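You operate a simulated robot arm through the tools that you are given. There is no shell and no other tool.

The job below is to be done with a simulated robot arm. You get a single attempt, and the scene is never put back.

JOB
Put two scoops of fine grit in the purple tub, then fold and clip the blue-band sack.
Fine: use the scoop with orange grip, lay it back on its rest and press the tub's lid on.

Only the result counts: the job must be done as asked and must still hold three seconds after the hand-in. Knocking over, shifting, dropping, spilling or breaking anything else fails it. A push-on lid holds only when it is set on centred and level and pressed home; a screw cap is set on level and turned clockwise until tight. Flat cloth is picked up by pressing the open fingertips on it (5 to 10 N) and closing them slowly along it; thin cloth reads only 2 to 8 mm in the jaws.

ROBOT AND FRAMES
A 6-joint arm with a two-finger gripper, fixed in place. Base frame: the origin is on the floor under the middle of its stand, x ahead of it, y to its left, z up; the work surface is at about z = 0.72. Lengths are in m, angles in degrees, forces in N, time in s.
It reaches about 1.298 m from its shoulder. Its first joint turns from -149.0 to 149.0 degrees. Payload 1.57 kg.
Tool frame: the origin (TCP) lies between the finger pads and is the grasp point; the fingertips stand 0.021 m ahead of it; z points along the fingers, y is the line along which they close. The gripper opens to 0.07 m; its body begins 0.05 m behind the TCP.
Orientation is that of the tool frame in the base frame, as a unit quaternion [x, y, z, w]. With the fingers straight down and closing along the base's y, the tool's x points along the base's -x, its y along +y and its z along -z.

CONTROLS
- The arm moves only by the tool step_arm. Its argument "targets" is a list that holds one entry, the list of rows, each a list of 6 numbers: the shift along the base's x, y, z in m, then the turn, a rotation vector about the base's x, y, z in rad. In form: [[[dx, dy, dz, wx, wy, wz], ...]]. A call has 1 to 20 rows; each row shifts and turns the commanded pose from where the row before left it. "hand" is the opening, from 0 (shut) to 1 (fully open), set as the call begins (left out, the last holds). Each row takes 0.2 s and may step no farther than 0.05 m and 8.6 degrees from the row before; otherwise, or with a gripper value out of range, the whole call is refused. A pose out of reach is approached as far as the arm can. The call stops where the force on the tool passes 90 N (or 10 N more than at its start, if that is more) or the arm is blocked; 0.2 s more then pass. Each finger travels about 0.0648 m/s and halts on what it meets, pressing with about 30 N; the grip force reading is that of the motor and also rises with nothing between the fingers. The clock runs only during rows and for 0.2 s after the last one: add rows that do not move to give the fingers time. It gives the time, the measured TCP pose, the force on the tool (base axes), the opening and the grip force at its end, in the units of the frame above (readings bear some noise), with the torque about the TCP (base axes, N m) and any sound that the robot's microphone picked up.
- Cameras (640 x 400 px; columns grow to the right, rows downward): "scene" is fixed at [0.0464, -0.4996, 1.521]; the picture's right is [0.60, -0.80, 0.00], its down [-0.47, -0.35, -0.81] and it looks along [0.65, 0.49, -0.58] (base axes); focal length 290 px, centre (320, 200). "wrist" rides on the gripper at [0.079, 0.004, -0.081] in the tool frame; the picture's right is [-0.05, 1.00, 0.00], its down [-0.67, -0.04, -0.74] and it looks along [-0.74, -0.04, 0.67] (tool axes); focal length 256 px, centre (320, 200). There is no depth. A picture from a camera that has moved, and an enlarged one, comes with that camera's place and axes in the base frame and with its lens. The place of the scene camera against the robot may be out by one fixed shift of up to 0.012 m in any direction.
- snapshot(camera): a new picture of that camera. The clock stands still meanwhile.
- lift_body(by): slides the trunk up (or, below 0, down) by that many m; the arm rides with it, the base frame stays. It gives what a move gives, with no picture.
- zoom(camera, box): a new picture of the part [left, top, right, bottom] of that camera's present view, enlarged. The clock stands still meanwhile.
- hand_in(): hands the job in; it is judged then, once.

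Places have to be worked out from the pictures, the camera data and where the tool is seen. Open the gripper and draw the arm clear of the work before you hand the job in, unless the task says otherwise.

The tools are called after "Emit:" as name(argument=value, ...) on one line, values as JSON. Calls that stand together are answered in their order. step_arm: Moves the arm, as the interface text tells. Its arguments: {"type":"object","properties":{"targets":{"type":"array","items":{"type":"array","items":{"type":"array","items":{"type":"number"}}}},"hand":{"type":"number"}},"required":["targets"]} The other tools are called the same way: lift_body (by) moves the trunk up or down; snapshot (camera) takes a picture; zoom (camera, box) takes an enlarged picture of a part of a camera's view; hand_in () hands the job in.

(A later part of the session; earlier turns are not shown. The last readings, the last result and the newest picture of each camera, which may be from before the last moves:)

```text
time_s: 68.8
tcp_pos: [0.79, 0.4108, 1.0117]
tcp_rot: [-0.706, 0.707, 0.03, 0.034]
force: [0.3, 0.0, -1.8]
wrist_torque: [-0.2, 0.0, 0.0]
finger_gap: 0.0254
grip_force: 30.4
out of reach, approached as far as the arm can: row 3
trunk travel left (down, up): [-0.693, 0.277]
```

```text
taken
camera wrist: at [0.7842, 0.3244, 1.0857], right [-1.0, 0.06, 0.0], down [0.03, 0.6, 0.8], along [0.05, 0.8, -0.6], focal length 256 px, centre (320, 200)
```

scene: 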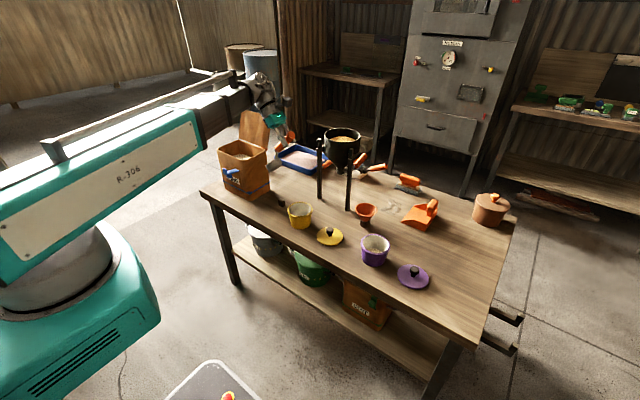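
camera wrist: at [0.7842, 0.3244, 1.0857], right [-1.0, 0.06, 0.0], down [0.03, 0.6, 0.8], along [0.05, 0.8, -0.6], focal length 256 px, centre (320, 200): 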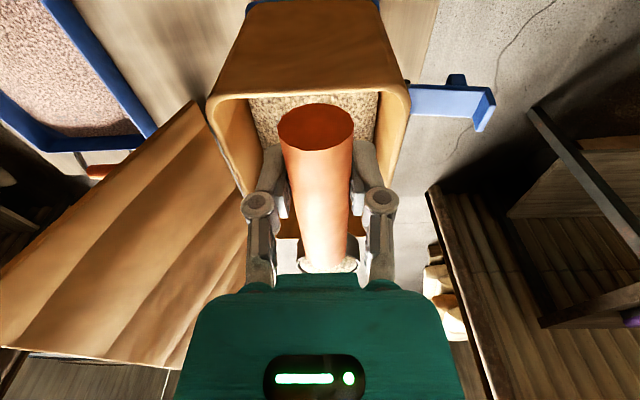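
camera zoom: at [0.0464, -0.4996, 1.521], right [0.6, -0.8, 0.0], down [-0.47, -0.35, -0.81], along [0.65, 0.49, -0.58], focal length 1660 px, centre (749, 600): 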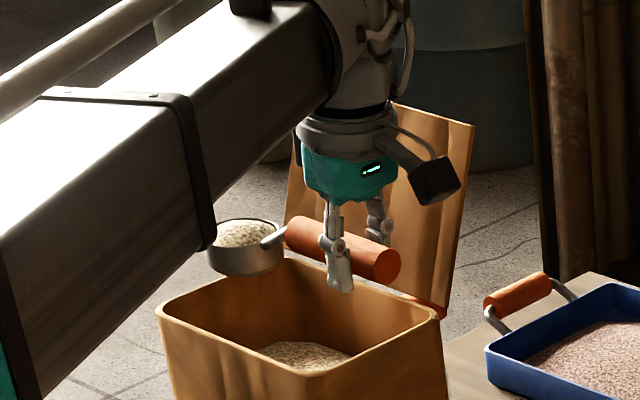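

Second scoop is full and level (about -2°). I raise it and carry it along the same path to the tub.

Emit:
lift_body(by=0.085)

Emit:
step_arm(targets=[[[-0.003, -0.006, 0, 0, 0, 0], [-0.006, -0.013, 0, 0, 0, 0], [-0.008, -0.02, 0, 0, 0, 0], [-0.01, -0.026, 0, 0, 0, 0], [-0.01, -0.03, 0, 0, 0, 0], [-0.01, -0.03, 0, 0, 0, 0], [-0.01, -0.03, 0, 0, 0, 0], [-0.01, -0.03, 0, 0, 0, 0], [-0.01, -0.03, 0, 0, 0, 0], [-0.008, -0.03, 0, 0, 0, 0], [-0.005, -0.03, 0, 0, 0, 0], [0, -0.03, 0, 0, 0, 0], [0, -0.03, 0, 0, 0, 0], [0, -0.03, 0, 0, 0, 0], [0, -0.03, 0, 0, 0, 0], [0, -0.03, 0, 0, 0, 0], [0, -0.03, 0, 0, 0, 0], [0, -0.03, 0, 0, 0, 0], [0, -0.03, 0, 0, 0, 0], [0, -0.03, 0, 0, 0, 0]]])

Emit:
step_arm(targets=[[[0.004, -0.03, 0, 0, 0, 0], [0.006, -0.03, 0, 0, 0, 0], [0.008, -0.03, 0, 0, 0, 0], [0.01, -0.03, 0, 0, 0, 0], [0.01, -0.03, 0, 0, 0, 0], [0.01, -0.025, 0, 0, 0, 0], [0.008, -0.02, 0, 0, 0, 0], [0.005, -0.015, 0, 0, 0, 0], [0, -0.01, 0, 0, 0, 0], [0, -0.005, 0, 0, 0, 0], [0, 0, 0, 0, 0, 0]]])

Emit:
zoom(camera="scene", box=[350, 140, 480, 220])

Emit:
snapshot(camera="wrist")

```text
time_s: 70.1
tcp_pos: [0.7897, 0.4101, 1.0966]
tcp_rot: [-0.705, 0.708, 0.03, 0.035]
force: [-0.3, 0.3, -2.2]
wrist_torque: [-0.2, 0.0, 0.0]
finger_gap: 0.0251
grip_force: 30.2
trunk travel left (down, up): [-0.778, 0.192]
```

```text
time_s: 74.3
tcp_pos: [0.7002, -0.1355, 1.0976]
tcp_rot: [-0.705, 0.708, 0.029, 0.035]
force: [0.0, -0.1, -1.9]
wrist_torque: [-0.2, -0.01, -0.01]
finger_gap: 0.0252
grip_force: 29.8
trunk travel left (down, up): [-0.778, 0.192]
```

```text
time_s: 76.7
tcp_pos: [0.7615, -0.3587, 1.0956]
tcp_rot: [-0.705, 0.708, 0.029, 0.035]
force: [0.5, -0.1, -1.1]
wrist_torque: [-0.21, -0.01, -0.06]
finger_gap: 0.025
grip_force: 30.2
trunk travel left (down, up): [-0.778, 0.192]
```

```text
4.92 times, centred on (415, 180) of scene
camera zoom: at [0.0464, -0.4996, 1.521], right [0.6, -0.8, 0.0], down [-0.47, -0.35, -0.81], along [0.65, 0.49, -0.58], focal length 1430 px, centre (-148, 298)
```

zoom: 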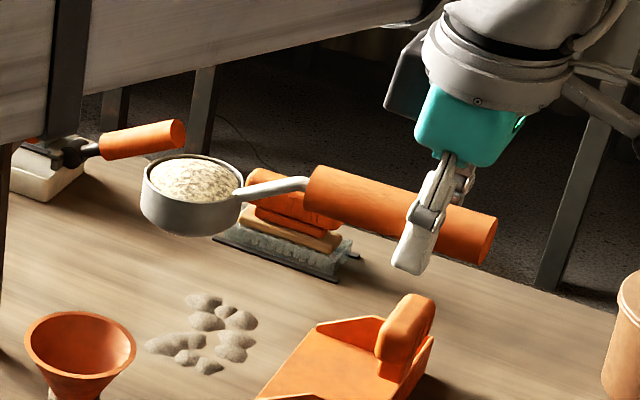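

```text
taken
camera wrist: at [0.7558, -0.4457, 1.1708], right [-1.0, 0.06, 0.0], down [0.03, 0.6, 0.8], along [0.05, 0.8, -0.6], focal length 256 px, centre (320, 200)
```

wrist: 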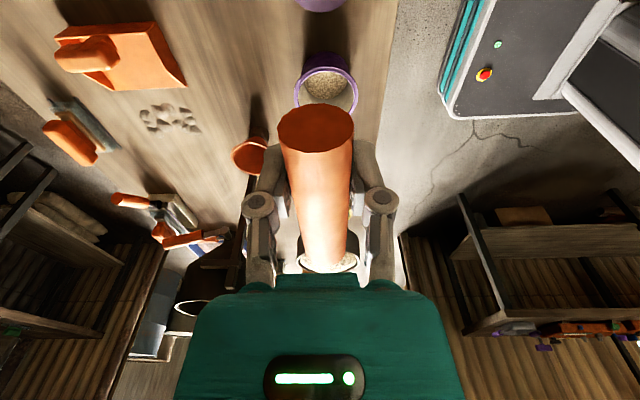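

Load intact; the first scoop is visible in the tub. I line up the lip and lower to pouring height as before.

Emit:
step_arm(targets=[[[-0.0005, -0.006, 0, 0, 0, 0], [-0.0005, -0.008, 0, 0, 0, 0], [-0.0005, -0.008, 0, 0, 0, 0], [0, -0.006, 0, 0, 0, 0], [0, 0, 0, 0, 0, 0]]])

Emit:
lift_body(by=-0.195)

Emit:
step_arm(targets=[[[0, -0.001, 0, -0.0692, 0, 0], [0, 0.0024, 0, -0.0692, 0, 0], [0, 0.0032, 0, -0.0692, 0, 0], [0, 0.0038, 0, -0.0692, 0, 0], [0, 0.0046, 0, -0.0692, 0, 0], [0, 0.0055, 0, -0.0692, 0, 0], [0, 0.0058, 0, -0.0692, 0, 0], [0, 0.0066, 0, -0.0692, 0, 0]]])

Emit:
zoom(camera="scene", box=[355, 210, 435, 280])

```text
time_s: 77.9
tcp_pos: [0.7595, -0.3862, 1.0971]
tcp_rot: [-0.705, 0.708, 0.029, 0.034]
force: [0.5, -0.2, -1.5]
wrist_torque: [-0.2, -0.01, -0.01]
finger_gap: 0.0253
grip_force: 29.6
trunk travel left (down, up): [-0.778, 0.192]
```

```text
time_s: 80.0
tcp_pos: [0.7583, -0.3868, 0.9025]
tcp_rot: [-0.705, 0.708, 0.029, 0.035]
force: [-0.7, -0.5, -1.1]
wrist_torque: [-0.19, 0.0, -0.01]
finger_gap: 0.025
grip_force: 29.4
trunk travel left (down, up): [-0.583, 0.387]
```

```text
time_s: 81.8
tcp_pos: [0.7581, -0.355, 0.9214]
tcp_rot: [-0.688, 0.689, -0.165, -0.16]
force: [-0.7, -0.7, -2.0]
wrist_torque: [-0.12, 0.0, -0.02]
finger_gap: 0.0252
grip_force: 29.9
out of reach, approached as far as the arm can: row 5, 6, 7, 8
trunk travel left (down, up): [-0.583, 0.387]
```

```text
5.71 times, centred on (395, 245) of scene
camera zoom: at [0.0464, -0.4996, 1.521], right [0.6, -0.8, 0.0], down [-0.47, -0.35, -0.81], along [0.65, 0.49, -0.58], focal length 1660 px, centre (-109, -57)
```

zoom: 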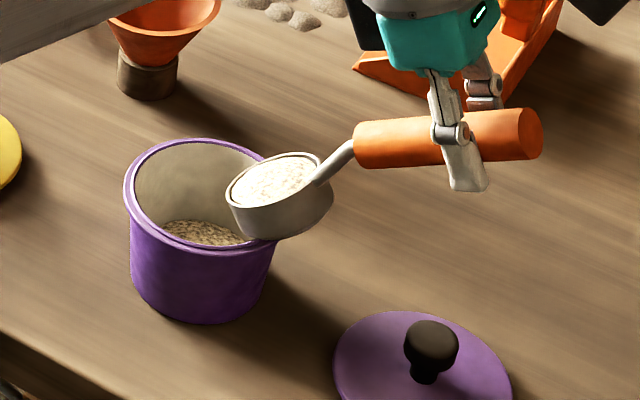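

Geometry matches the first pour, lip at y≈-0.23 inside the opening. I continue to about 60° and hold.

Emit:
step_arm(targets=[[[0, 0.0065, 0, -0.0436, 0, 0], [0, 0.0065, 0, -0.0436, 0, 0], [0, 0.0062, 0, -0.0436, 0, 0], [0, 0.0062, 0, -0.0436, 0, 0], [0, 0.0064, 0, -0.0436, 0, 0], [0, 0.0065, 0, -0.0436, 0, 0], [0, 0.0068, 0, -0.0436, 0, 0], [0, 0.0069, 0, -0.0436, 0, 0], [0, 0.0071, 0, -0.0436, 0, 0], [0, 0.0071, 0, -0.0436, 0, 0], [0, 0.0074, 0, -0.0436, 0, 0], [0, 0.0075, 0, -0.0436, 0, 0], [0, 0, 0, 0, 0, 0], [0, 0, 0, 0, 0, 0], [0, 0, 0, 0, 0, 0]]])

Emit:
zoom(camera="scene", box=[355, 200, 435, 270])

```text
time_s: 85.0
tcp_pos: [0.759, -0.2747, 0.9848]
tcp_rot: [0.624, -0.623, 0.337, 0.331]
force: [0.4, -0.6, -1.1]
wrist_torque: [-0.05, -0.01, 0.01]
finger_gap: 0.0252
grip_force: 30.1
out of reach, approached as far as the arm can: row 1, 2, 3, 4, 5, 6, 7, 8, 9, 10, 11, 12
trunk travel left (down, up): [-0.583, 0.387]
```

```text
5.71 times, centred on (395, 235) of scene
camera zoom: at [0.0464, -0.4996, 1.521], right [0.6, -0.8, 0.0], down [-0.47, -0.35, -0.81], along [0.65, 0.49, -0.58], focal length 1660 px, centre (-109, 0)
```

zoom: 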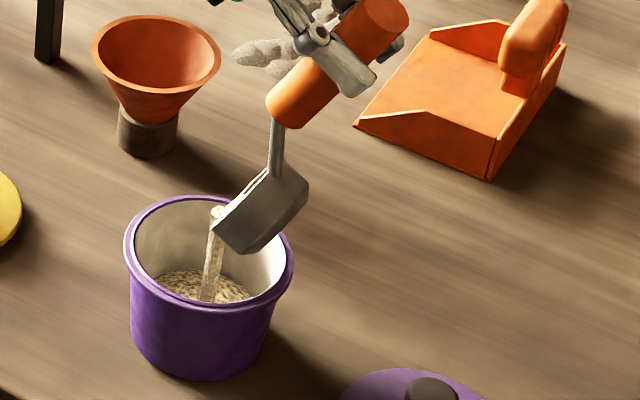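

Pouring cleanly into the tub. I hold, then lower slightly and tip further.

Emit:
step_arm(targets=[[[0, 0, 0, 0, 0, 0], [0, 0, 0, 0, 0, 0], [0, 0, 0, 0, 0, 0], [0, 0, 0, 0, 0, 0]]])

Emit:
lift_body(by=-0.015)

Emit:
step_arm(targets=[[[0, 0.0072, 0, -0.0436, 0, 0], [0, 0.0073, 0, -0.0436, 0, 0], [0, 0.0073, 0, -0.0436, 0, 0], [0, 0.0074, 0, -0.0436, 0, 0], [0, 0.0075, 0, -0.0436, 0, 0], [0, 0.0075, 0, -0.0436, 0, 0], [0, 0, 0, 0, 0, 0], [0, 0, 0, 0, 0, 0]]])

Emit:
lift_body(by=-0.03)

Emit:
zoom(camera="scene", box=[355, 200, 435, 270])

```text
time_s: 86.0
tcp_pos: [0.76, -0.2746, 0.9842]
tcp_rot: [0.624, -0.622, 0.337, 0.332]
force: [-1.0, 0.1, -1.4]
wrist_torque: [-0.01, 0.01, 0.01]
finger_gap: 0.0255
grip_force: 29.8
trunk travel left (down, up): [-0.583, 0.387]
```

```text
time_s: 86.6
tcp_pos: [0.7594, -0.2746, 0.9693]
tcp_rot: [0.624, -0.623, 0.338, 0.331]
force: [0.4, 0.8, -0.9]
wrist_torque: [-0.05, -0.02, 0.01]
finger_gap: 0.025
grip_force: 29.7
trunk travel left (down, up): [-0.568, 0.402]
```

```text
time_s: 88.4
tcp_pos: [0.7594, -0.231, 1.0128]
tcp_rot: [0.576, -0.573, 0.415, 0.408]
force: [0.3, -0.3, -0.2]
wrist_torque: [0.0, -0.03, -0.03]
finger_gap: 0.0253
grip_force: 30.0
out of reach, approached as far as the arm can: row 1, 2, 3, 4, 5, 6
trunk travel left (down, up): [-0.568, 0.402]
```

```text
time_s: 89.2
tcp_pos: [0.7578, -0.2308, 0.983]
tcp_rot: [0.575, -0.574, 0.415, 0.409]
force: [-0.4, 0.1, -1.0]
wrist_torque: [0.03, -0.02, -0.01]
finger_gap: 0.025
grip_force: 30.1
trunk travel left (down, up): [-0.538, 0.432]
```

```text
5.71 times, centred on (395, 235) of scene
camera zoom: at [0.0464, -0.4996, 1.521], right [0.6, -0.8, 0.0], down [-0.47, -0.35, -0.81], along [0.65, 0.49, -0.58], focal length 1660 px, centre (-109, 0)
```

zoom: 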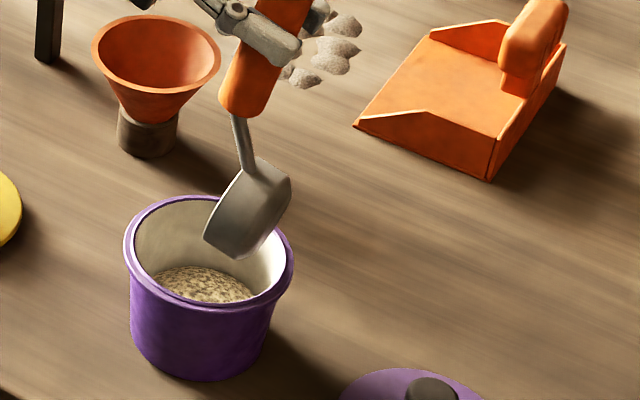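

Nearly empty. I tip to about 95° and hold to clear the cup.

Emit:
step_arm(targets=[[[0, 0.0072, 0, -0.0436, 0, 0], [0, 0.0073, 0, -0.0436, 0, 0], [0, 0.0073, 0, -0.0436, 0, 0], [0, 0.0073, 0, -0.0436, 0, 0], [0, 0.0073, 0, -0.0436, 0, 0], [0, 0.0073, 0, -0.0436, 0, 0], [0, 0.0073, 0, -0.0436, 0, 0], [0, 0, 0, 0, 0, 0], [0, 0, 0, 0, 0, 0], [0, 0, 0, 0, 0, 0]]])

Emit:
zoom(camera="scene", box=[350, 200, 430, 280])

Emit:
zoom(camera="wrist", box=[240, 200, 400, 300])

```text
time_s: 91.4
tcp_pos: [0.7595, -0.1807, 1.0392]
tcp_rot: [0.507, -0.504, 0.497, 0.492]
force: [-1.0, 0.5, -0.3]
wrist_torque: [0.04, -0.03, 0.01]
finger_gap: 0.0254
grip_force: 30.2
out of reach, approached as far as the arm can: row 1, 2, 3, 4, 5, 6, 7
trunk travel left (down, up): [-0.538, 0.432]
```

```text
5.00 times, centred on (390, 240) of scene
camera zoom: at [0.0464, -0.4996, 1.521], right [0.6, -0.8, 0.0], down [-0.47, -0.35, -0.81], along [0.65, 0.49, -0.58], focal length 1452 px, centre (-30, 0)
```

zoom: 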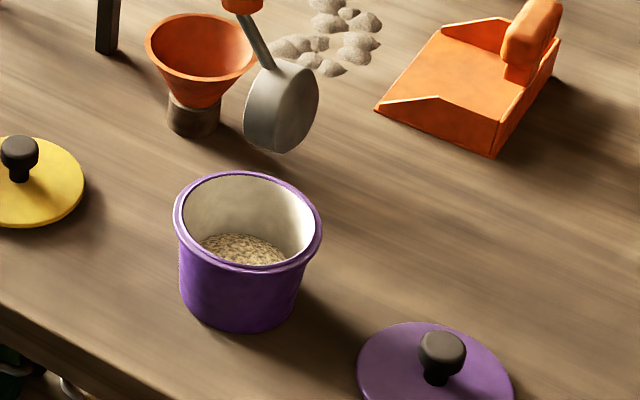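

```text
4.00 times, centred on (320, 250) of wrist
camera zoom: at [0.7535, -0.1009, 1.1195], right [-1.0, -0.01, -0.06], down [0.03, 0.76, -0.65], along [0.05, -0.65, -0.76], focal length 1024 px, centre (320, 0)
```

zoom: 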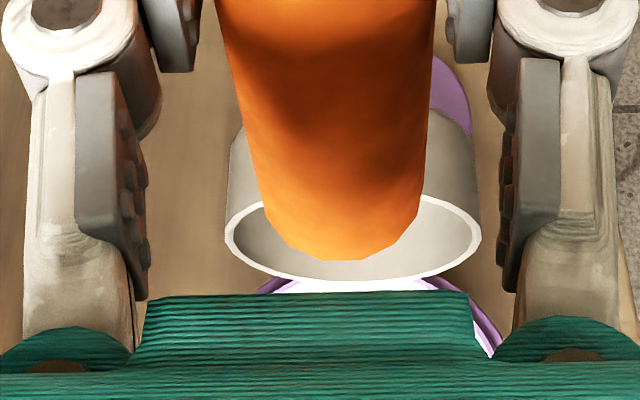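

The cup is empty, both scoops are in the tub and the table is clean. I raise, level the scoop and turn it back toward +x on the way to its rest.

Emit:
lift_body(by=0.22)

Emit:
step_arm(targets=[[[-0.005, 0, 0, 0.1341, 0, 0], [-0.008, 0, 0, 0.1341, 0, 0], [-0.01, 0, 0, 0.1341, 0, 0], [-0.01, 0, 0, 0.1341, 0, 0], [-0.01, 0, 0, 0.1341, 0, 0], [-0.01, 0, 0, 0.1341, 0, 0], [-0.01, 0.005, 0, 0.1341, 0, 0], [-0.01, 0.01, 0, 0.1341, 0, 0], [-0.01, 0.015, 0, 0.1341, 0, 0], [-0.01, 0.02, 0, 0.1341, 0, 0], [-0.005, 0.025, 0, 0.1341, 0, 0], [0, 0.03, 0, 0.1341, 0, 0], [0, 0.03, 0, 0, 0, 0], [0, 0.03, 0, 0, 0, 0]]])

Emit:
snapshot(camera="scene")

Emit:
zoom(camera="wrist", box=[220, 60, 420, 300])

```text
time_s: 93.7
tcp_pos: [0.7597, -0.1796, 1.2573]
tcp_rot: [0.507, -0.504, 0.497, 0.492]
force: [-0.2, -0.3, -0.6]
wrist_torque: [0.02, -0.02, 0.03]
finger_gap: 0.0251
grip_force: 30.1
trunk travel left (down, up): [-0.758, 0.212]
```

```text
time_s: 96.7
tcp_pos: [0.6585, -0.0147, 1.0766]
tcp_rot: [-0.705, 0.708, 0.018, 0.025]
force: [-0.3, 0.5, -0.6]
wrist_torque: [-0.13, 0.02, 0.01]
finger_gap: 0.0253
grip_force: 30.5
out of reach, approached as far as the arm can: row 1, 2, 3, 4, 5, 6, 7, 8, 9, 10, 11
trunk travel left (down, up): [-0.758, 0.212]
```

```text
taken
```

scene: 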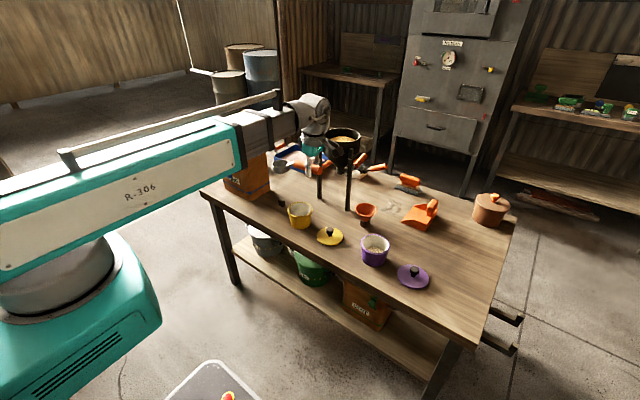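

```text
1.67 times, centred on (320, 180) of wrist
camera zoom: at [0.654, -0.0988, 1.153], right [-1.0, 0.06, 0.0], down [0.03, 0.62, 0.78], along [0.05, 0.78, -0.62], focal length 427 px, centre (320, 233)
```

zoom: 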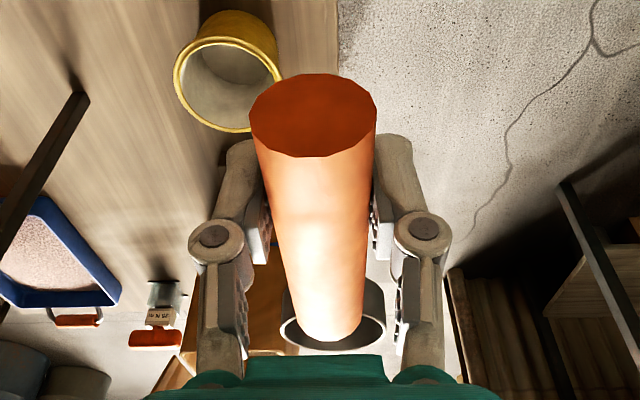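

Level again. I rotate it about the vertical back to cup toward +x and bring it over the rest.

Emit:
step_arm(targets=[[[0, 0.01, 0, 0, 0, -0.1428], [0, 0.015, 0, 0, 0, -0.1428], [0, 0.02, 0, 0, 0, -0.1428], [0, 0.025, 0, 0, 0, -0.1428], [0, 0.025, 0, 0, 0, -0.1428], [0, 0.025, 0, 0, 0, -0.1428], [0, 0.025, 0, 0, 0, -0.1428], [0, 0.025, 0, 0, 0, -0.1428], [0, 0.025, 0, 0, 0, -0.1428], [0, 0.025, 0, 0, 0, -0.1428], [0, 0.025, 0, 0, 0, -0.1428], [0.01, 0.02, 0, 0, 0, 0], [0.015, 0.015, 0, 0, 0, 0], [0.02, 0.01, 0, 0, 0, 0], [0.015, 0.005, 0, 0, 0, 0], [0.01, 0, 0, 0, 0, 0], [0, 0, 0, 0, 0, 0]]])

Emit:
snapshot(camera="wrist")

Emit:
zoom(camera="scene", box=[210, 90, 350, 230])

```text
time_s: 100.3
tcp_pos: [0.7301, 0.2813, 1.078]
tcp_rot: [0.001, 1.0, -0.003, 0.031]
force: [-0.3, 0.6, -1.7]
wrist_torque: [0.02, 0.12, 0.0]
finger_gap: 0.0251
grip_force: 30.1
trunk travel left (down, up): [-0.758, 0.212]
```

```text
taken
camera wrist: at [0.6461, 0.2847, 1.153], right [0.06, 1.0, 0.0], down [0.62, -0.03, 0.78], along [0.78, -0.05, -0.62], focal length 256 px, centre (320, 200)
```

wrist: 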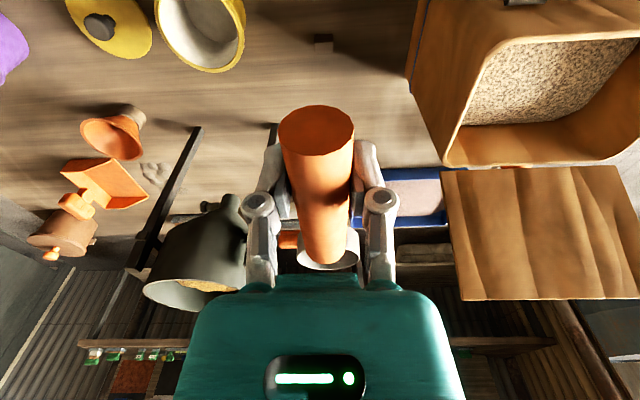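

```text
2.86 times, centred on (280, 160) of scene
camera zoom: at [0.0464, -0.4996, 1.521], right [0.6, -0.8, 0.0], down [-0.47, -0.35, -0.81], along [0.65, 0.49, -0.58], focal length 830 px, centre (434, 314)
```

zoom: 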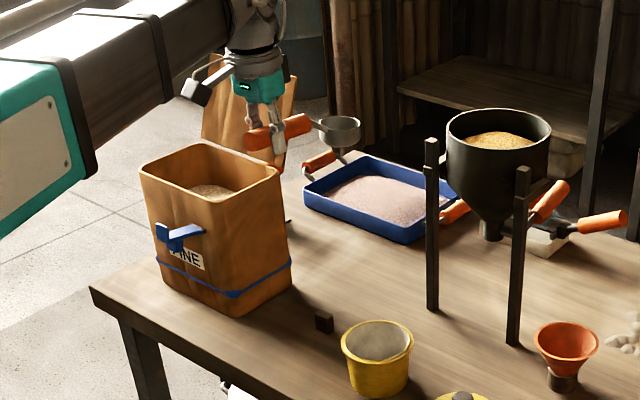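

Aligned with the rest (at about x 0.79, y 0.278). I zoom in to check how level the scoop is before lowering.

Emit:
zoom(camera="scene", box=[260, 110, 320, 160])

Emit:
zoom(camera="wrist", box=[240, 90, 400, 280])

```text
8.00 times, centred on (290, 135) of scene
camera zoom: at [0.0464, -0.4996, 1.521], right [0.6, -0.8, 0.0], down [-0.47, -0.35, -0.81], along [0.65, 0.49, -0.58], focal length 2323 px, centre (560, 720)
```

zoom: 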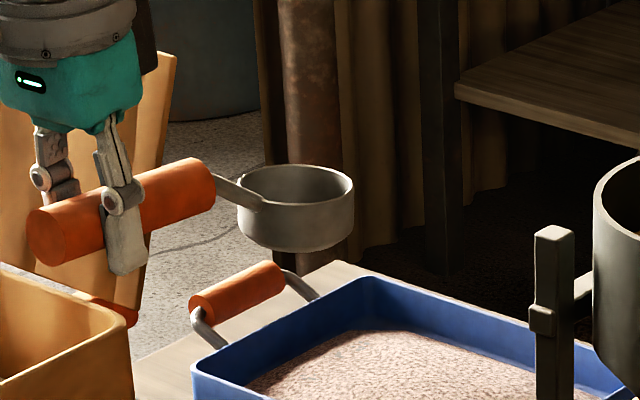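

```text
2.11 times, centred on (320, 185) of wrist
camera zoom: at [0.6461, 0.2847, 1.153], right [0.06, 1.0, 0.0], down [0.62, -0.03, 0.78], along [0.78, -0.05, -0.62], focal length 539 px, centre (320, 232)
```

zoom: 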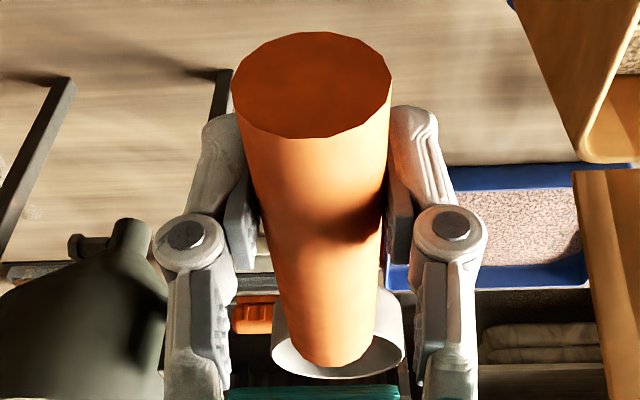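

The scoop is about 2–3° cup-down and slid back a few millimetres in the jaws. I correct both, then lower most of the way.

Emit:
step_arm(targets=[[[0.0025, -0.0005, 0, 0, -0.022, 0], [0.0025, -0.0005, 0, 0, -0.022, 0], [0, 0, 0, 0, 0, 0]]])

Emit:
lift_body(by=-0.27)

Emit:
zoom(camera="scene", box=[250, 170, 310, 220])

Emit:
snapshot(camera="wrist")

```text
time_s: 101.1
tcp_pos: [0.7357, 0.2791, 1.0777]
tcp_rot: [0.001, 0.999, -0.004, 0.052]
force: [-0.6, 0.5, -1.2]
wrist_torque: [-0.02, 0.14, -0.02]
finger_gap: 0.0253
grip_force: 30.1
trunk travel left (down, up): [-0.758, 0.212]
```

```text
time_s: 103.8
tcp_pos: [0.7367, 0.2781, 0.8074]
tcp_rot: [0.002, 0.999, -0.004, 0.053]
force: [0.7, -0.2, -0.9]
wrist_torque: [0.0, 0.14, 0.01]
finger_gap: 0.0254
grip_force: 29.9
trunk travel left (down, up): [-0.488, 0.482]
```

```text
8.00 times, centred on (280, 195) of scene
camera zoom: at [0.0464, -0.4996, 1.521], right [0.6, -0.8, 0.0], down [-0.47, -0.35, -0.81], along [0.65, 0.49, -0.58], focal length 2323 px, centre (640, 240)
```

zoom: 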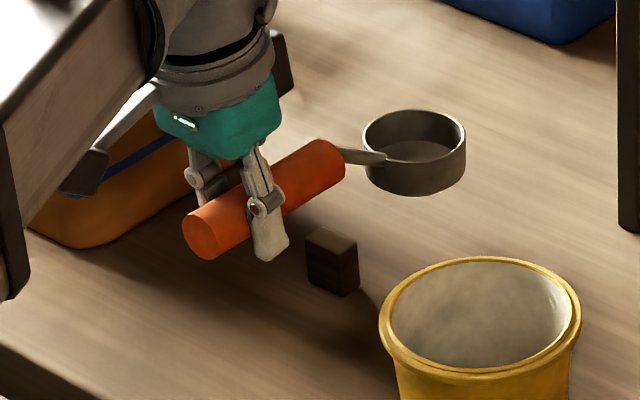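

```text
taken
camera wrist: at [0.6478, 0.2838, 0.88], right [0.06, 1.0, 0.0], down [0.58, -0.03, 0.81], along [0.81, -0.05, -0.59], focal length 256 px, centre (320, 200)
```

wrist: 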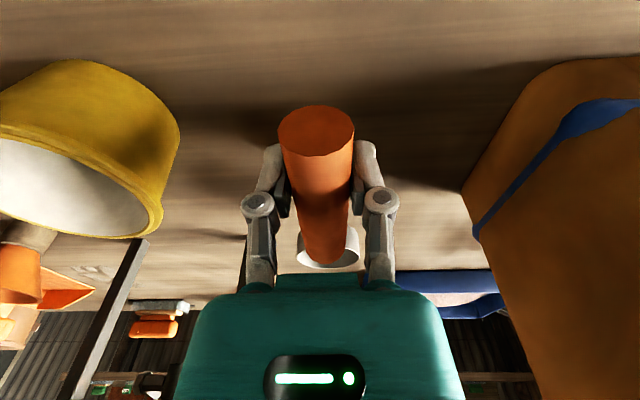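

Let me check the tilt more closely before setting it down.

Emit:
zoom(camera="scene", box=[270, 175, 312, 205])

Emit:
zoom(camera="wrist", box=[260, 90, 380, 280])

```text
13.33 times, centred on (291, 190) of scene
camera zoom: at [0.0464, -0.4996, 1.521], right [0.6, -0.8, 0.0], down [-0.47, -0.35, -0.81], along [0.65, 0.49, -0.58], focal length 3872 px, centre (707, 333)
```

zoom: 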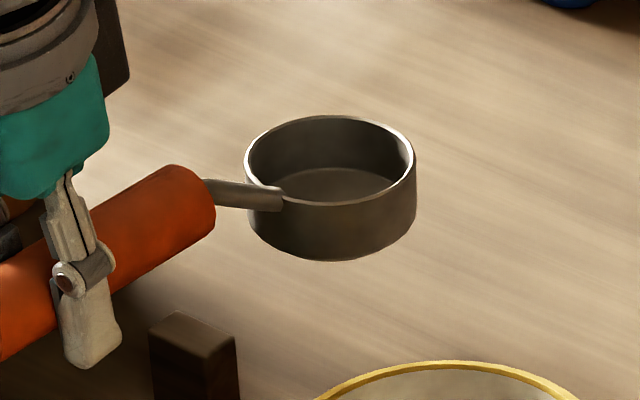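

```text
2.11 times, centred on (320, 185) of wrist
camera zoom: at [0.6478, 0.2838, 0.88], right [0.06, 1.0, 0.0], down [0.58, -0.03, 0.81], along [0.81, -0.05, -0.59], focal length 539 px, centre (320, 232)
```

zoom: 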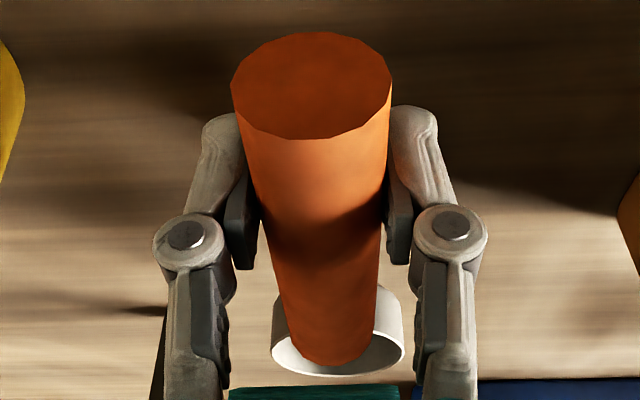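

The cup rim now looks level to about 2°. I trim it slightly and lower to just above the rest.

Emit:
step_arm(targets=[[[-0.0015, 0.0015, 0, 0, -0.025, 0], [0, 0, 0, 0, 0, 0]]])

Emit:
lift_body(by=-0.034)

Emit:
zoom(camera="scene", box=[255, 175, 305, 215])

```text
time_s: 104.4
tcp_pos: [0.7327, 0.2812, 0.8084]
tcp_rot: [0.001, 0.998, -0.004, 0.065]
force: [-0.6, -0.4, -1.0]
wrist_torque: [0.0, 0.11, -0.01]
finger_gap: 0.0252
grip_force: 30.3
trunk travel left (down, up): [-0.488, 0.482]
```

```text
time_s: 105.2
tcp_pos: [0.7341, 0.2816, 0.7745]
tcp_rot: [0.002, 0.998, -0.005, 0.064]
force: [0.2, -0.1, 0.0]
wrist_torque: [-0.02, 0.13, 0.0]
finger_gap: 0.0254
grip_force: 30.1
trunk travel left (down, up): [-0.454, 0.516]
```

```text
10.00 times, centred on (280, 195) of scene
camera zoom: at [0.0464, -0.4996, 1.521], right [0.6, -0.8, 0.0], down [-0.47, -0.35, -0.81], along [0.65, 0.49, -0.58], focal length 2904 px, centre (720, 250)
```

zoom: 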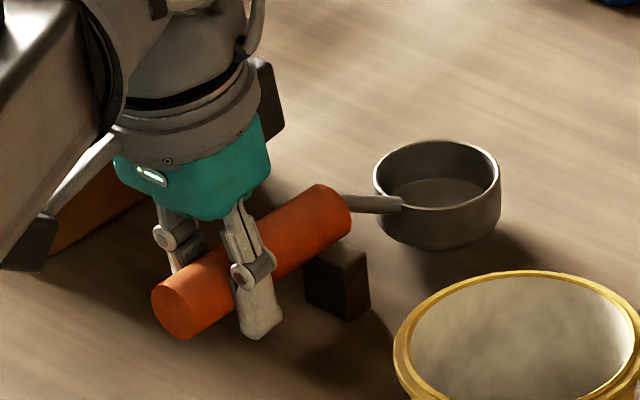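

Just above the rest with the same placement as before. I lower the last millimetres, watching for contact.

Emit:
lift_body(by=-0.006)

Emit:
lift_body(by=-0.003)

Emit:
zoom(camera="scene", box=[255, 175, 305, 215])

```text
time_s: 105.8
tcp_pos: [0.7341, 0.2805, 0.7679]
tcp_rot: [0.001, 0.998, -0.004, 0.065]
force: [0.5, 0.1, 1.1]
wrist_torque: [-0.04, -0.14, 0.01]
finger_gap: 0.0253
grip_force: 29.7
trunk travel left (down, up): [-0.448, 0.522]
```

```text
time_s: 106.3
tcp_pos: [0.7326, 0.2812, 0.7656]
tcp_rot: [0.003, 0.998, -0.004, 0.066]
force: [-1.0, 0.4, 8.3]
wrist_torque: [0.01, -0.43, 0.01]
finger_gap: 0.0251
grip_force: 29.9
trunk travel left (down, up): [-0.445, 0.525]
```

```text
10.00 times, centred on (280, 195) of scene
camera zoom: at [0.0464, -0.4996, 1.521], right [0.6, -0.8, 0.0], down [-0.47, -0.35, -0.81], along [0.65, 0.49, -0.58], focal length 2904 px, centre (720, 250)
```

zoom: 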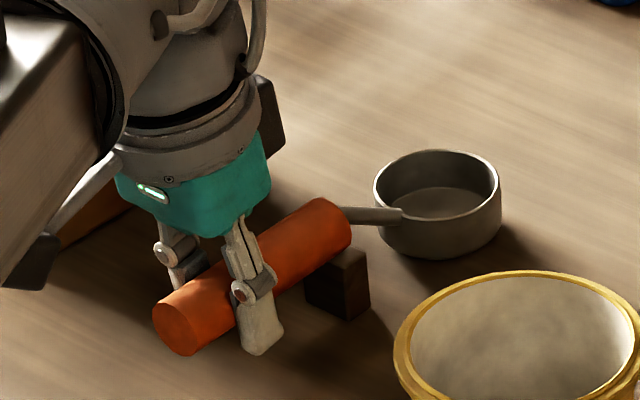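

Contact at the rest block (8 N at x≈0.79) at the same height as originally. I open the gripper to release the scoop.

Emit:
step_arm(targets=[[[0, 0, 0, 0, 0, 0], [0, 0, 0, 0, 0, 0], [0, 0, 0, 0, 0, 0], [0, 0, 0, 0, 0, 0]]], hand=1)

Emit:
zoom(camera="scene", box=[255, 175, 305, 215])

Emit:
snapshot(camera="wrist")

```text
time_s: 107.3
tcp_pos: [0.7338, 0.2809, 0.7653]
tcp_rot: [0.002, 0.998, -0.004, 0.064]
force: [0.4, 0.0, -1.4]
wrist_torque: [0.01, -0.01, -0.02]
finger_gap: 0.0702
grip_force: 0.0
trunk travel left (down, up): [-0.445, 0.525]
```

```text
10.00 times, centred on (280, 195) of scene
camera zoom: at [0.0464, -0.4996, 1.521], right [0.6, -0.8, 0.0], down [-0.47, -0.35, -0.81], along [0.65, 0.49, -0.58], focal length 2904 px, centre (720, 250)
```

zoom: 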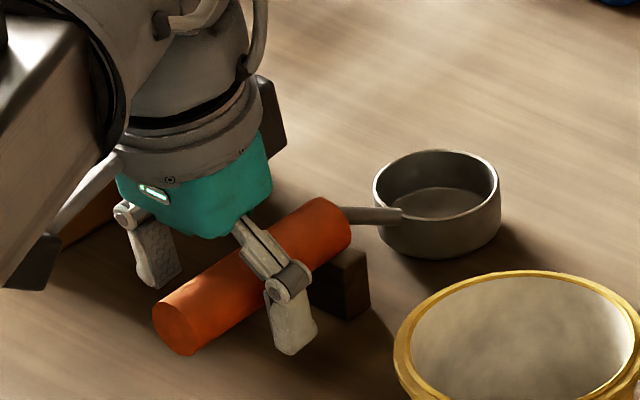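

```text
taken
camera wrist: at [0.6442, 0.2855, 0.8353], right [0.06, 1.0, 0.0], down [0.56, -0.03, 0.82], along [0.82, -0.05, -0.57], focal length 256 px, centre (320, 200)
```

wrist: 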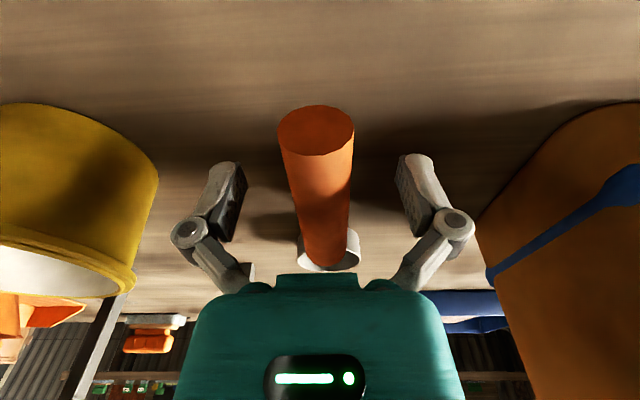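

The scoop lies steady on its rest. I rise straight up and take a look before going for the lid.

Emit:
lift_body(by=0.2)

Emit:
zoom(camera="scene", box=[250, 165, 330, 235])

Emit:
snapshot(camera="wrist")

```text
time_s: 109.5
tcp_pos: [0.7332, 0.2799, 0.965]
tcp_rot: [0.002, 0.998, -0.004, 0.064]
force: [0.0, 0.0, -1.3]
wrist_torque: [0.0, 0.02, -0.03]
finger_gap: 0.07
grip_force: 0.0
trunk travel left (down, up): [-0.645, 0.325]
```

```text
5.71 times, centred on (290, 200) of scene
camera zoom: at [0.0464, -0.4996, 1.521], right [0.6, -0.8, 0.0], down [-0.47, -0.35, -0.81], along [0.65, 0.49, -0.58], focal length 1660 px, centre (491, 200)
```

zoom: 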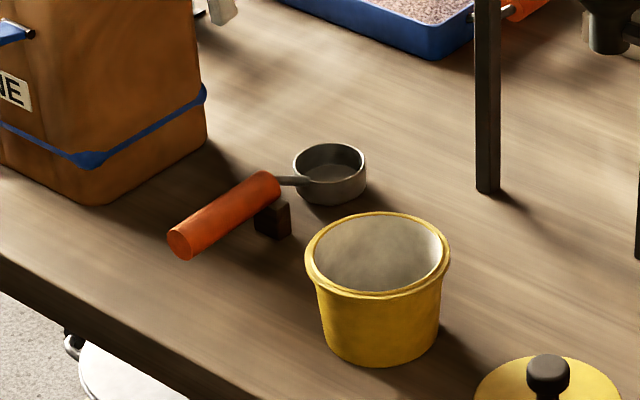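

```text
taken
camera wrist: at [0.6443, 0.2855, 1.0353], right [0.06, 1.0, 0.0], down [0.56, -0.03, 0.82], along [0.82, -0.05, -0.57], focal length 256 px, centre (320, 200)
```

wrist: 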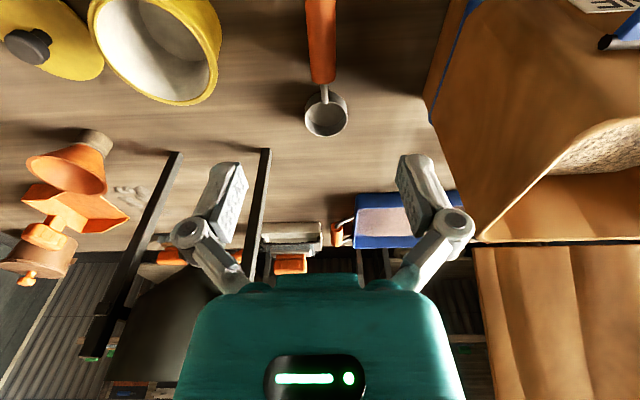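

The scoop sits as it did at the start. Now I set the fingers vertical and travel over to the purple lid near (0.76, -0.363).

Emit:
step_arm(targets=[[[-0.01, -0.02, 0, 0.002, 0.032, 0.001], [-0.01, -0.03, 0, 0.002, 0.032, 0.001], [-0.01, -0.035, 0, 0.002, 0.032, 0.001], [-0.01, -0.04, 0, 0.002, 0.032, 0.001], [-0.01, -0.04, 0, 0, 0, 0], [-0.01, -0.04, 0, 0, 0, 0], [0, -0.04, 0, 0, 0, 0], [0, -0.04, 0, 0, 0, 0], [0, -0.04, 0, 0, 0, 0], [0, -0.04, 0, 0, 0, 0], [0, -0.04, 0, 0, 0, 0], [0, -0.04, 0, 0, 0, 0], [0, -0.04, 0, 0, 0, 0], [0, -0.04, 0, 0, 0, 0], [0, -0.04, 0, 0, 0, 0], [0, -0.035, 0, 0, 0, 0], [0, -0.025, 0, 0, 0, 0], [0, -0.018, 0, 0, 0, 0], [0, 0, 0, 0, 0, 0]]], hand=1)

Emit:
snapshot(camera="wrist")

Emit:
snapshot(camera="scene")

```text
time_s: 113.5
tcp_pos: [0.672, -0.3627, 0.9631]
tcp_rot: [-0.001, 1.0, 0.0, 0.001]
force: [-0.1, -0.7, -0.5]
wrist_torque: [0.03, 0.0, 0.04]
finger_gap: 0.0701
grip_force: 0.0
out of reach, approached as far as the arm can: row 9, 16
trunk travel left (down, up): [-0.645, 0.325]
```

```text
taken
camera wrist: at [0.5923, -0.3579, 1.0446], right [0.05, 1.0, 0.0], down [0.66, -0.03, 0.75], along [0.75, -0.04, -0.67], focal length 256 px, centre (320, 200)
```

wrist: 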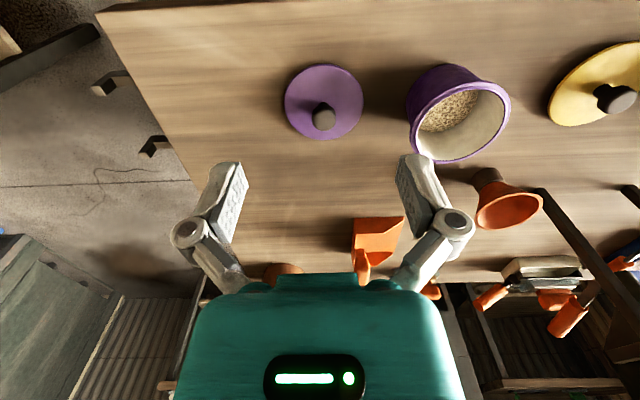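

```text
taken
```

scene: 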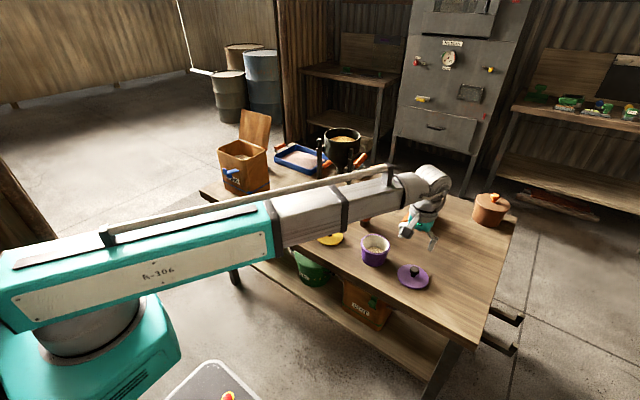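

A good view of lid and tub. I enlarge both to fix positions.

Emit:
zoom(camera="wrist", box=[270, 50, 390, 150])

Emit:
zoom(camera="wrist", box=[390, 50, 520, 170])

Emit:
zoom(camera="scene", box=[380, 250, 440, 300])

```text
4.00 times, centred on (330, 100) of wrist
camera zoom: at [0.5923, -0.3579, 1.0446], right [0.05, 1.0, 0.0], down [0.66, -0.03, 0.75], along [0.75, -0.04, -0.67], focal length 1024 px, centre (280, 600)
```

zoom: 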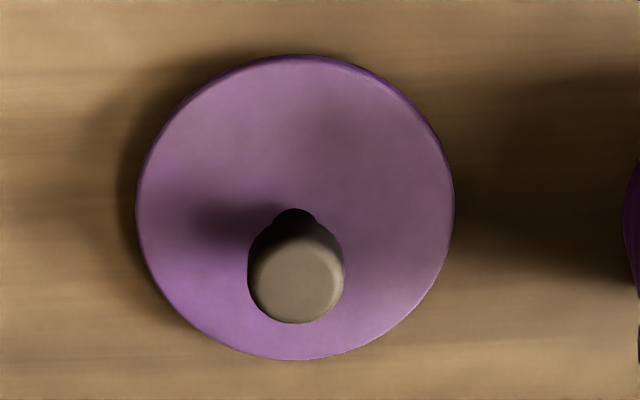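

```text
3.33 times, centred on (455, 110) of wrist
camera zoom: at [0.5923, -0.3579, 1.0446], right [0.05, 1.0, 0.0], down [0.66, -0.03, 0.75], along [0.75, -0.04, -0.67], focal length 853 px, centre (-130, 500)
```

zoom: 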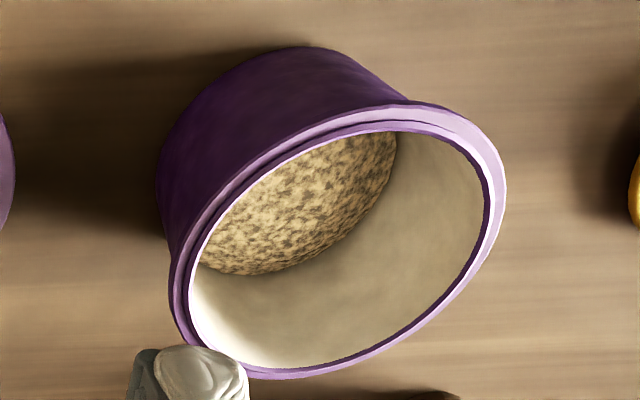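

```text
8.00 times, centred on (410, 275) of scene
camera zoom: at [0.0464, -0.4996, 1.521], right [0.6, -0.8, 0.0], down [-0.47, -0.35, -0.81], along [0.65, 0.49, -0.58], focal length 2323 px, centre (-400, -400)
```

zoom: 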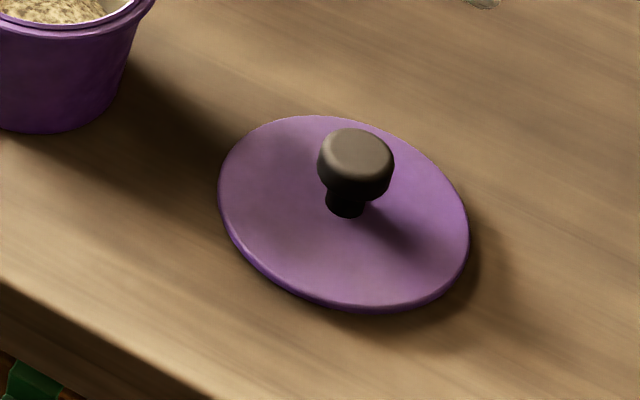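

To get lid and tub centres without perspective bias, I tilt so the wrist camera looks straight down at both.

Emit:
step_arm(targets=[[[0.03, 0.012, 0, 0, 0.1222, 0], [0.036, 0.012, 0, 0, 0.1222, 0], [0.036, 0.012, 0, 0, 0.1222, 0], [0.036, 0.012, 0, 0, 0.1222, 0], [0.036, 0.012, 0, 0, 0.1222, 0], [0.034, 0.012, 0, 0, 0.1222, 0], [0, 0, 0, 0, 0, 0]]], hand=1)

Emit:
snapshot(camera="wrist")

Emit:
zoom(camera="wrist", box=[200, 30, 440, 180])

```text
time_s: 114.8
tcp_pos: [0.8605, -0.3158, 0.9843]
tcp_rot: [-0.007, 0.971, -0.033, -0.236]
force: [2.9, -2.2, -18.6]
wrist_torque: [-0.05, -0.23, 0.02]
finger_gap: 0.0703
grip_force: 0.0
out of reach, approached as far as the arm can: row 2, 3, 4, 5, 6
trunk travel left (down, up): [-0.645, 0.325]
stopped in row 6: the force on the tool passed its limit at 99 N (the readings are from after the stop); the commanded pose is now the measured one
```

```text
taken
camera wrist: at [0.8273, -0.3067, 1.0932], right [0.02, 1.0, -0.09], down [0.93, 0.01, 0.36], along [0.36, -0.09, -0.93], focal length 256 px, centre (320, 200)
```

wrist: 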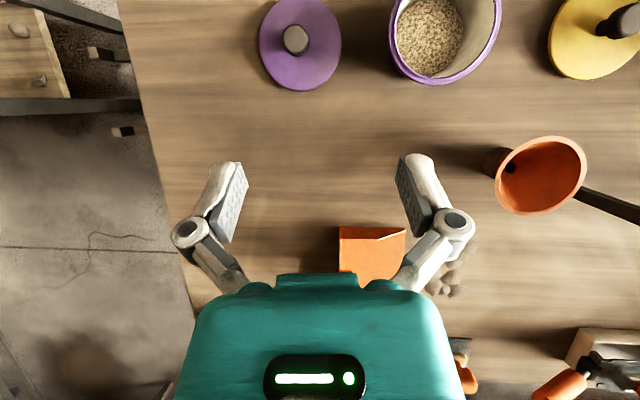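

```text
2.67 times, centred on (320, 105) of wrist
camera zoom: at [0.8273, -0.3067, 1.0932], right [0.02, 1.0, -0.09], down [0.93, 0.01, 0.36], along [0.36, -0.09, -0.93], focal length 683 px, centre (320, 453)
```

zoom: 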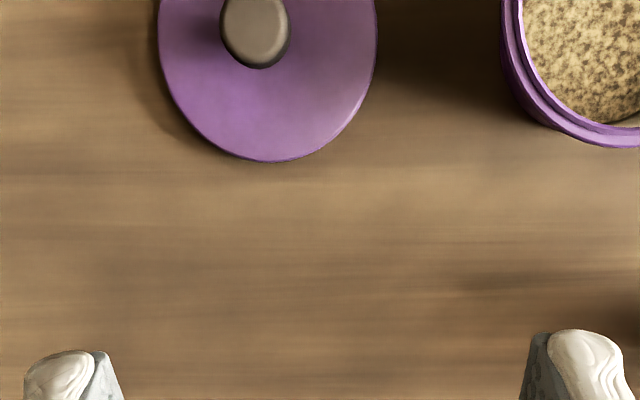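

An unexpected force stop at 99 N in free air. I look at the scene to see what was touched.

Emit:
snapshot(camera="scene")

Emit:
zoom(camera="scene", box=[350, 110, 530, 250])

```text
taken
```

scene: 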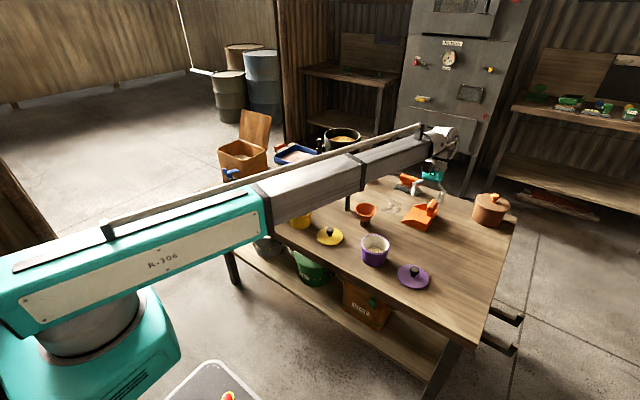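

```text
2.86 times, centred on (440, 180) of scene
camera zoom: at [0.0464, -0.4996, 1.521], right [0.6, -0.8, 0.0], down [-0.47, -0.35, -0.81], along [0.65, 0.49, -0.58], focal length 830 px, centre (-23, 257)
```

zoom: 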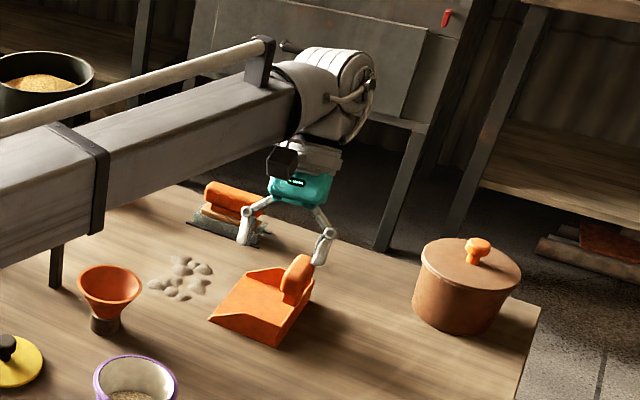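

The camera bracket met my own arm tube (self-contact from tilting back), nothing on the table was touched. I undo the tilt, then turn the tool 90° so the camera sits on the free -y side.

Emit:
step_arm(targets=[[[-0.015, 0, 0, 0.01334, -0.09534, -0.00283], [-0.02, 0, 0, 0.01334, -0.09534, -0.00283], [-0.02, 0, 0, 0.01334, -0.09534, -0.00283], [-0.02, 0, 0, 0.01334, -0.09534, -0.00283], [-0.02, 0, 0, 0.01334, -0.09534, -0.00283], [0, 0, 0, 0, 0, 0]]])

Emit:
step_arm(targets=[[[0, 0.005, 0, 0, 0, 0.1428], [0, 0.005, 0, 0, 0, 0.1428], [0, 0.005, 0, 0, 0, 0.1428], [0, 0.005, 0, 0, 0, 0.1428], [0, 0.005, 0, 0, 0, 0.1428], [0, 0.005, 0, 0, 0, 0.1428], [0, 0.005, 0, 0, 0, 0.1428], [0, 0.005, 0, 0, 0, 0.1428], [0, 0.005, 0, 0, 0, 0.1428], [0, 0.005, 0, 0, 0, 0.1428], [0, 0.005, 0, 0, 0, 0.1428], [0, 0, 0, 0, 0, 0]]])

Emit:
zoom(camera="scene", box=[350, 110, 530, 250])

```text
time_s: 116.2
tcp_pos: [0.7649, -0.3157, 0.9629]
tcp_rot: [0.0, 1.0, 0.0, -0.001]
force: [0.1, -0.3, -0.8]
wrist_torque: [-0.02, 0.0, -0.01]
finger_gap: 0.0702
grip_force: 0.1
out of reach, approached as far as the arm can: row 1, 2, 3, 5
trunk travel left (down, up): [-0.645, 0.325]
```

```text
time_s: 118.8
tcp_pos: [0.766, -0.2608, 0.9636]
tcp_rot: [0.708, -0.706, 0.003, 0.002]
force: [-0.1, 0.0, 0.4]
wrist_torque: [-0.01, 0.01, 0.0]
finger_gap: 0.0697
grip_force: 0.1
trunk travel left (down, up): [-0.645, 0.325]
```

```text
2.86 times, centred on (440, 180) of scene
camera zoom: at [0.0464, -0.4996, 1.521], right [0.6, -0.8, 0.0], down [-0.47, -0.35, -0.81], along [0.65, 0.49, -0.58], focal length 830 px, centre (-23, 257)
```

zoom: 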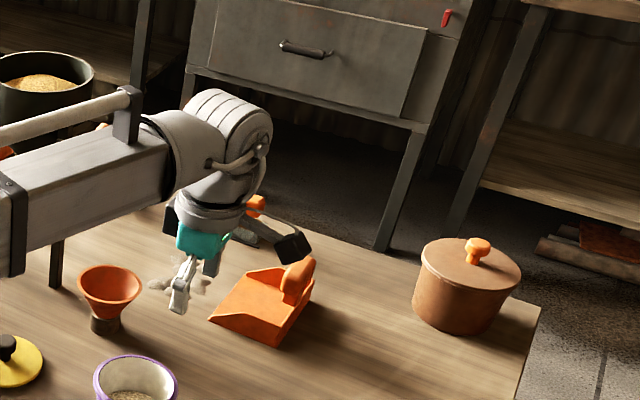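

Now I tilt the fingers toward -y so the camera looks straight down.

Emit:
step_arm(targets=[[[-0.0015, 0.002, 0, -0.1222, 0, 0], [-0.0015, 0.002, 0, -0.1222, 0, 0], [-0.0015, 0.002, 0, -0.1222, 0, 0], [-0.0015, 0.002, 0, -0.1222, 0, 0], [-0.0015, 0.002, 0, -0.1222, 0, 0], [-0.0015, 0.002, 0, -0.1222, 0, 0], [0, 0, 0, 0, 0, 0]]])

Emit:
snapshot(camera="wrist")

Emit:
zoom(camera="wrist", box=[220, 40, 420, 180])

Emit:
zoom(camera="wrist", box=[220, 140, 420, 280])

```text
time_s: 120.4
tcp_pos: [0.7559, -0.2491, 1.0125]
tcp_rot: [0.661, -0.659, 0.255, 0.254]
force: [-0.2, -1.1, -0.6]
wrist_torque: [0.0, -0.02, 0.02]
finger_gap: 0.0697
grip_force: 0.1
out of reach, approached as far as the arm can: row 2, 3, 4, 5, 6
trunk travel left (down, up): [-0.645, 0.325]
```

```text
taken
camera wrist: at [0.7523, -0.2532, 1.1256], right [-1.0, 0.04, -0.04], down [0.03, 0.99, 0.1], along [0.04, 0.1, -0.99], focal length 256 px, centre (320, 200)
```

wrist: 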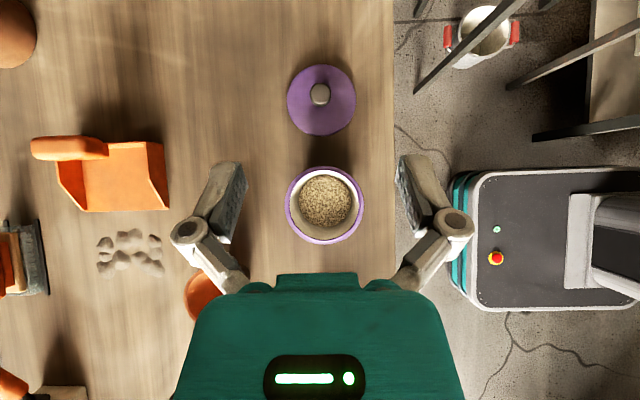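

```text
2.86 times, centred on (320, 110) of wrist
camera zoom: at [0.7523, -0.2532, 1.1256], right [-1.0, 0.04, -0.04], down [0.03, 0.99, 0.1], along [0.04, 0.1, -0.99], focal length 731 px, centre (320, 457)
```

zoom: 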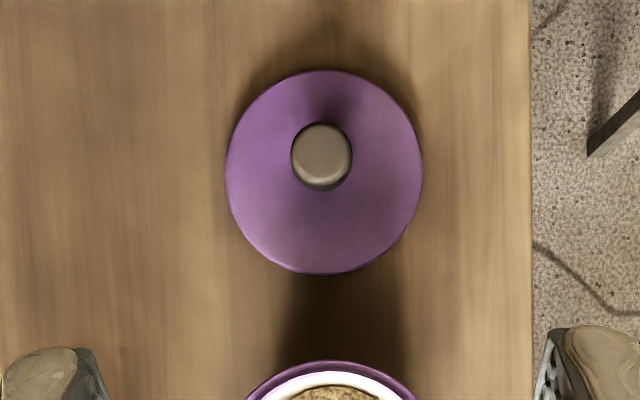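

```text
2.86 times, centred on (320, 210) of wrist
camera zoom: at [0.7523, -0.2532, 1.1256], right [-1.0, 0.04, -0.04], down [0.03, 0.99, 0.1], along [0.04, 0.1, -0.99], focal length 731 px, centre (320, 171)
```

zoom: 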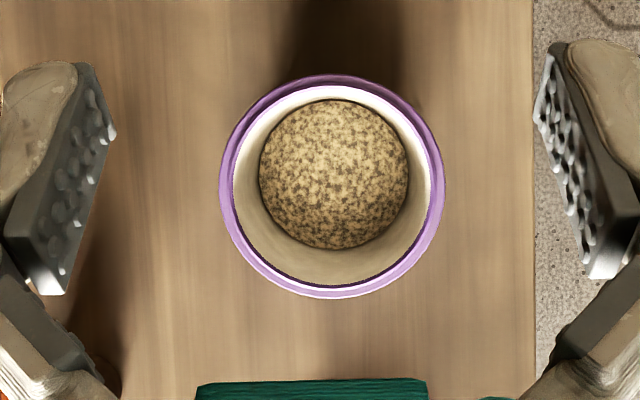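

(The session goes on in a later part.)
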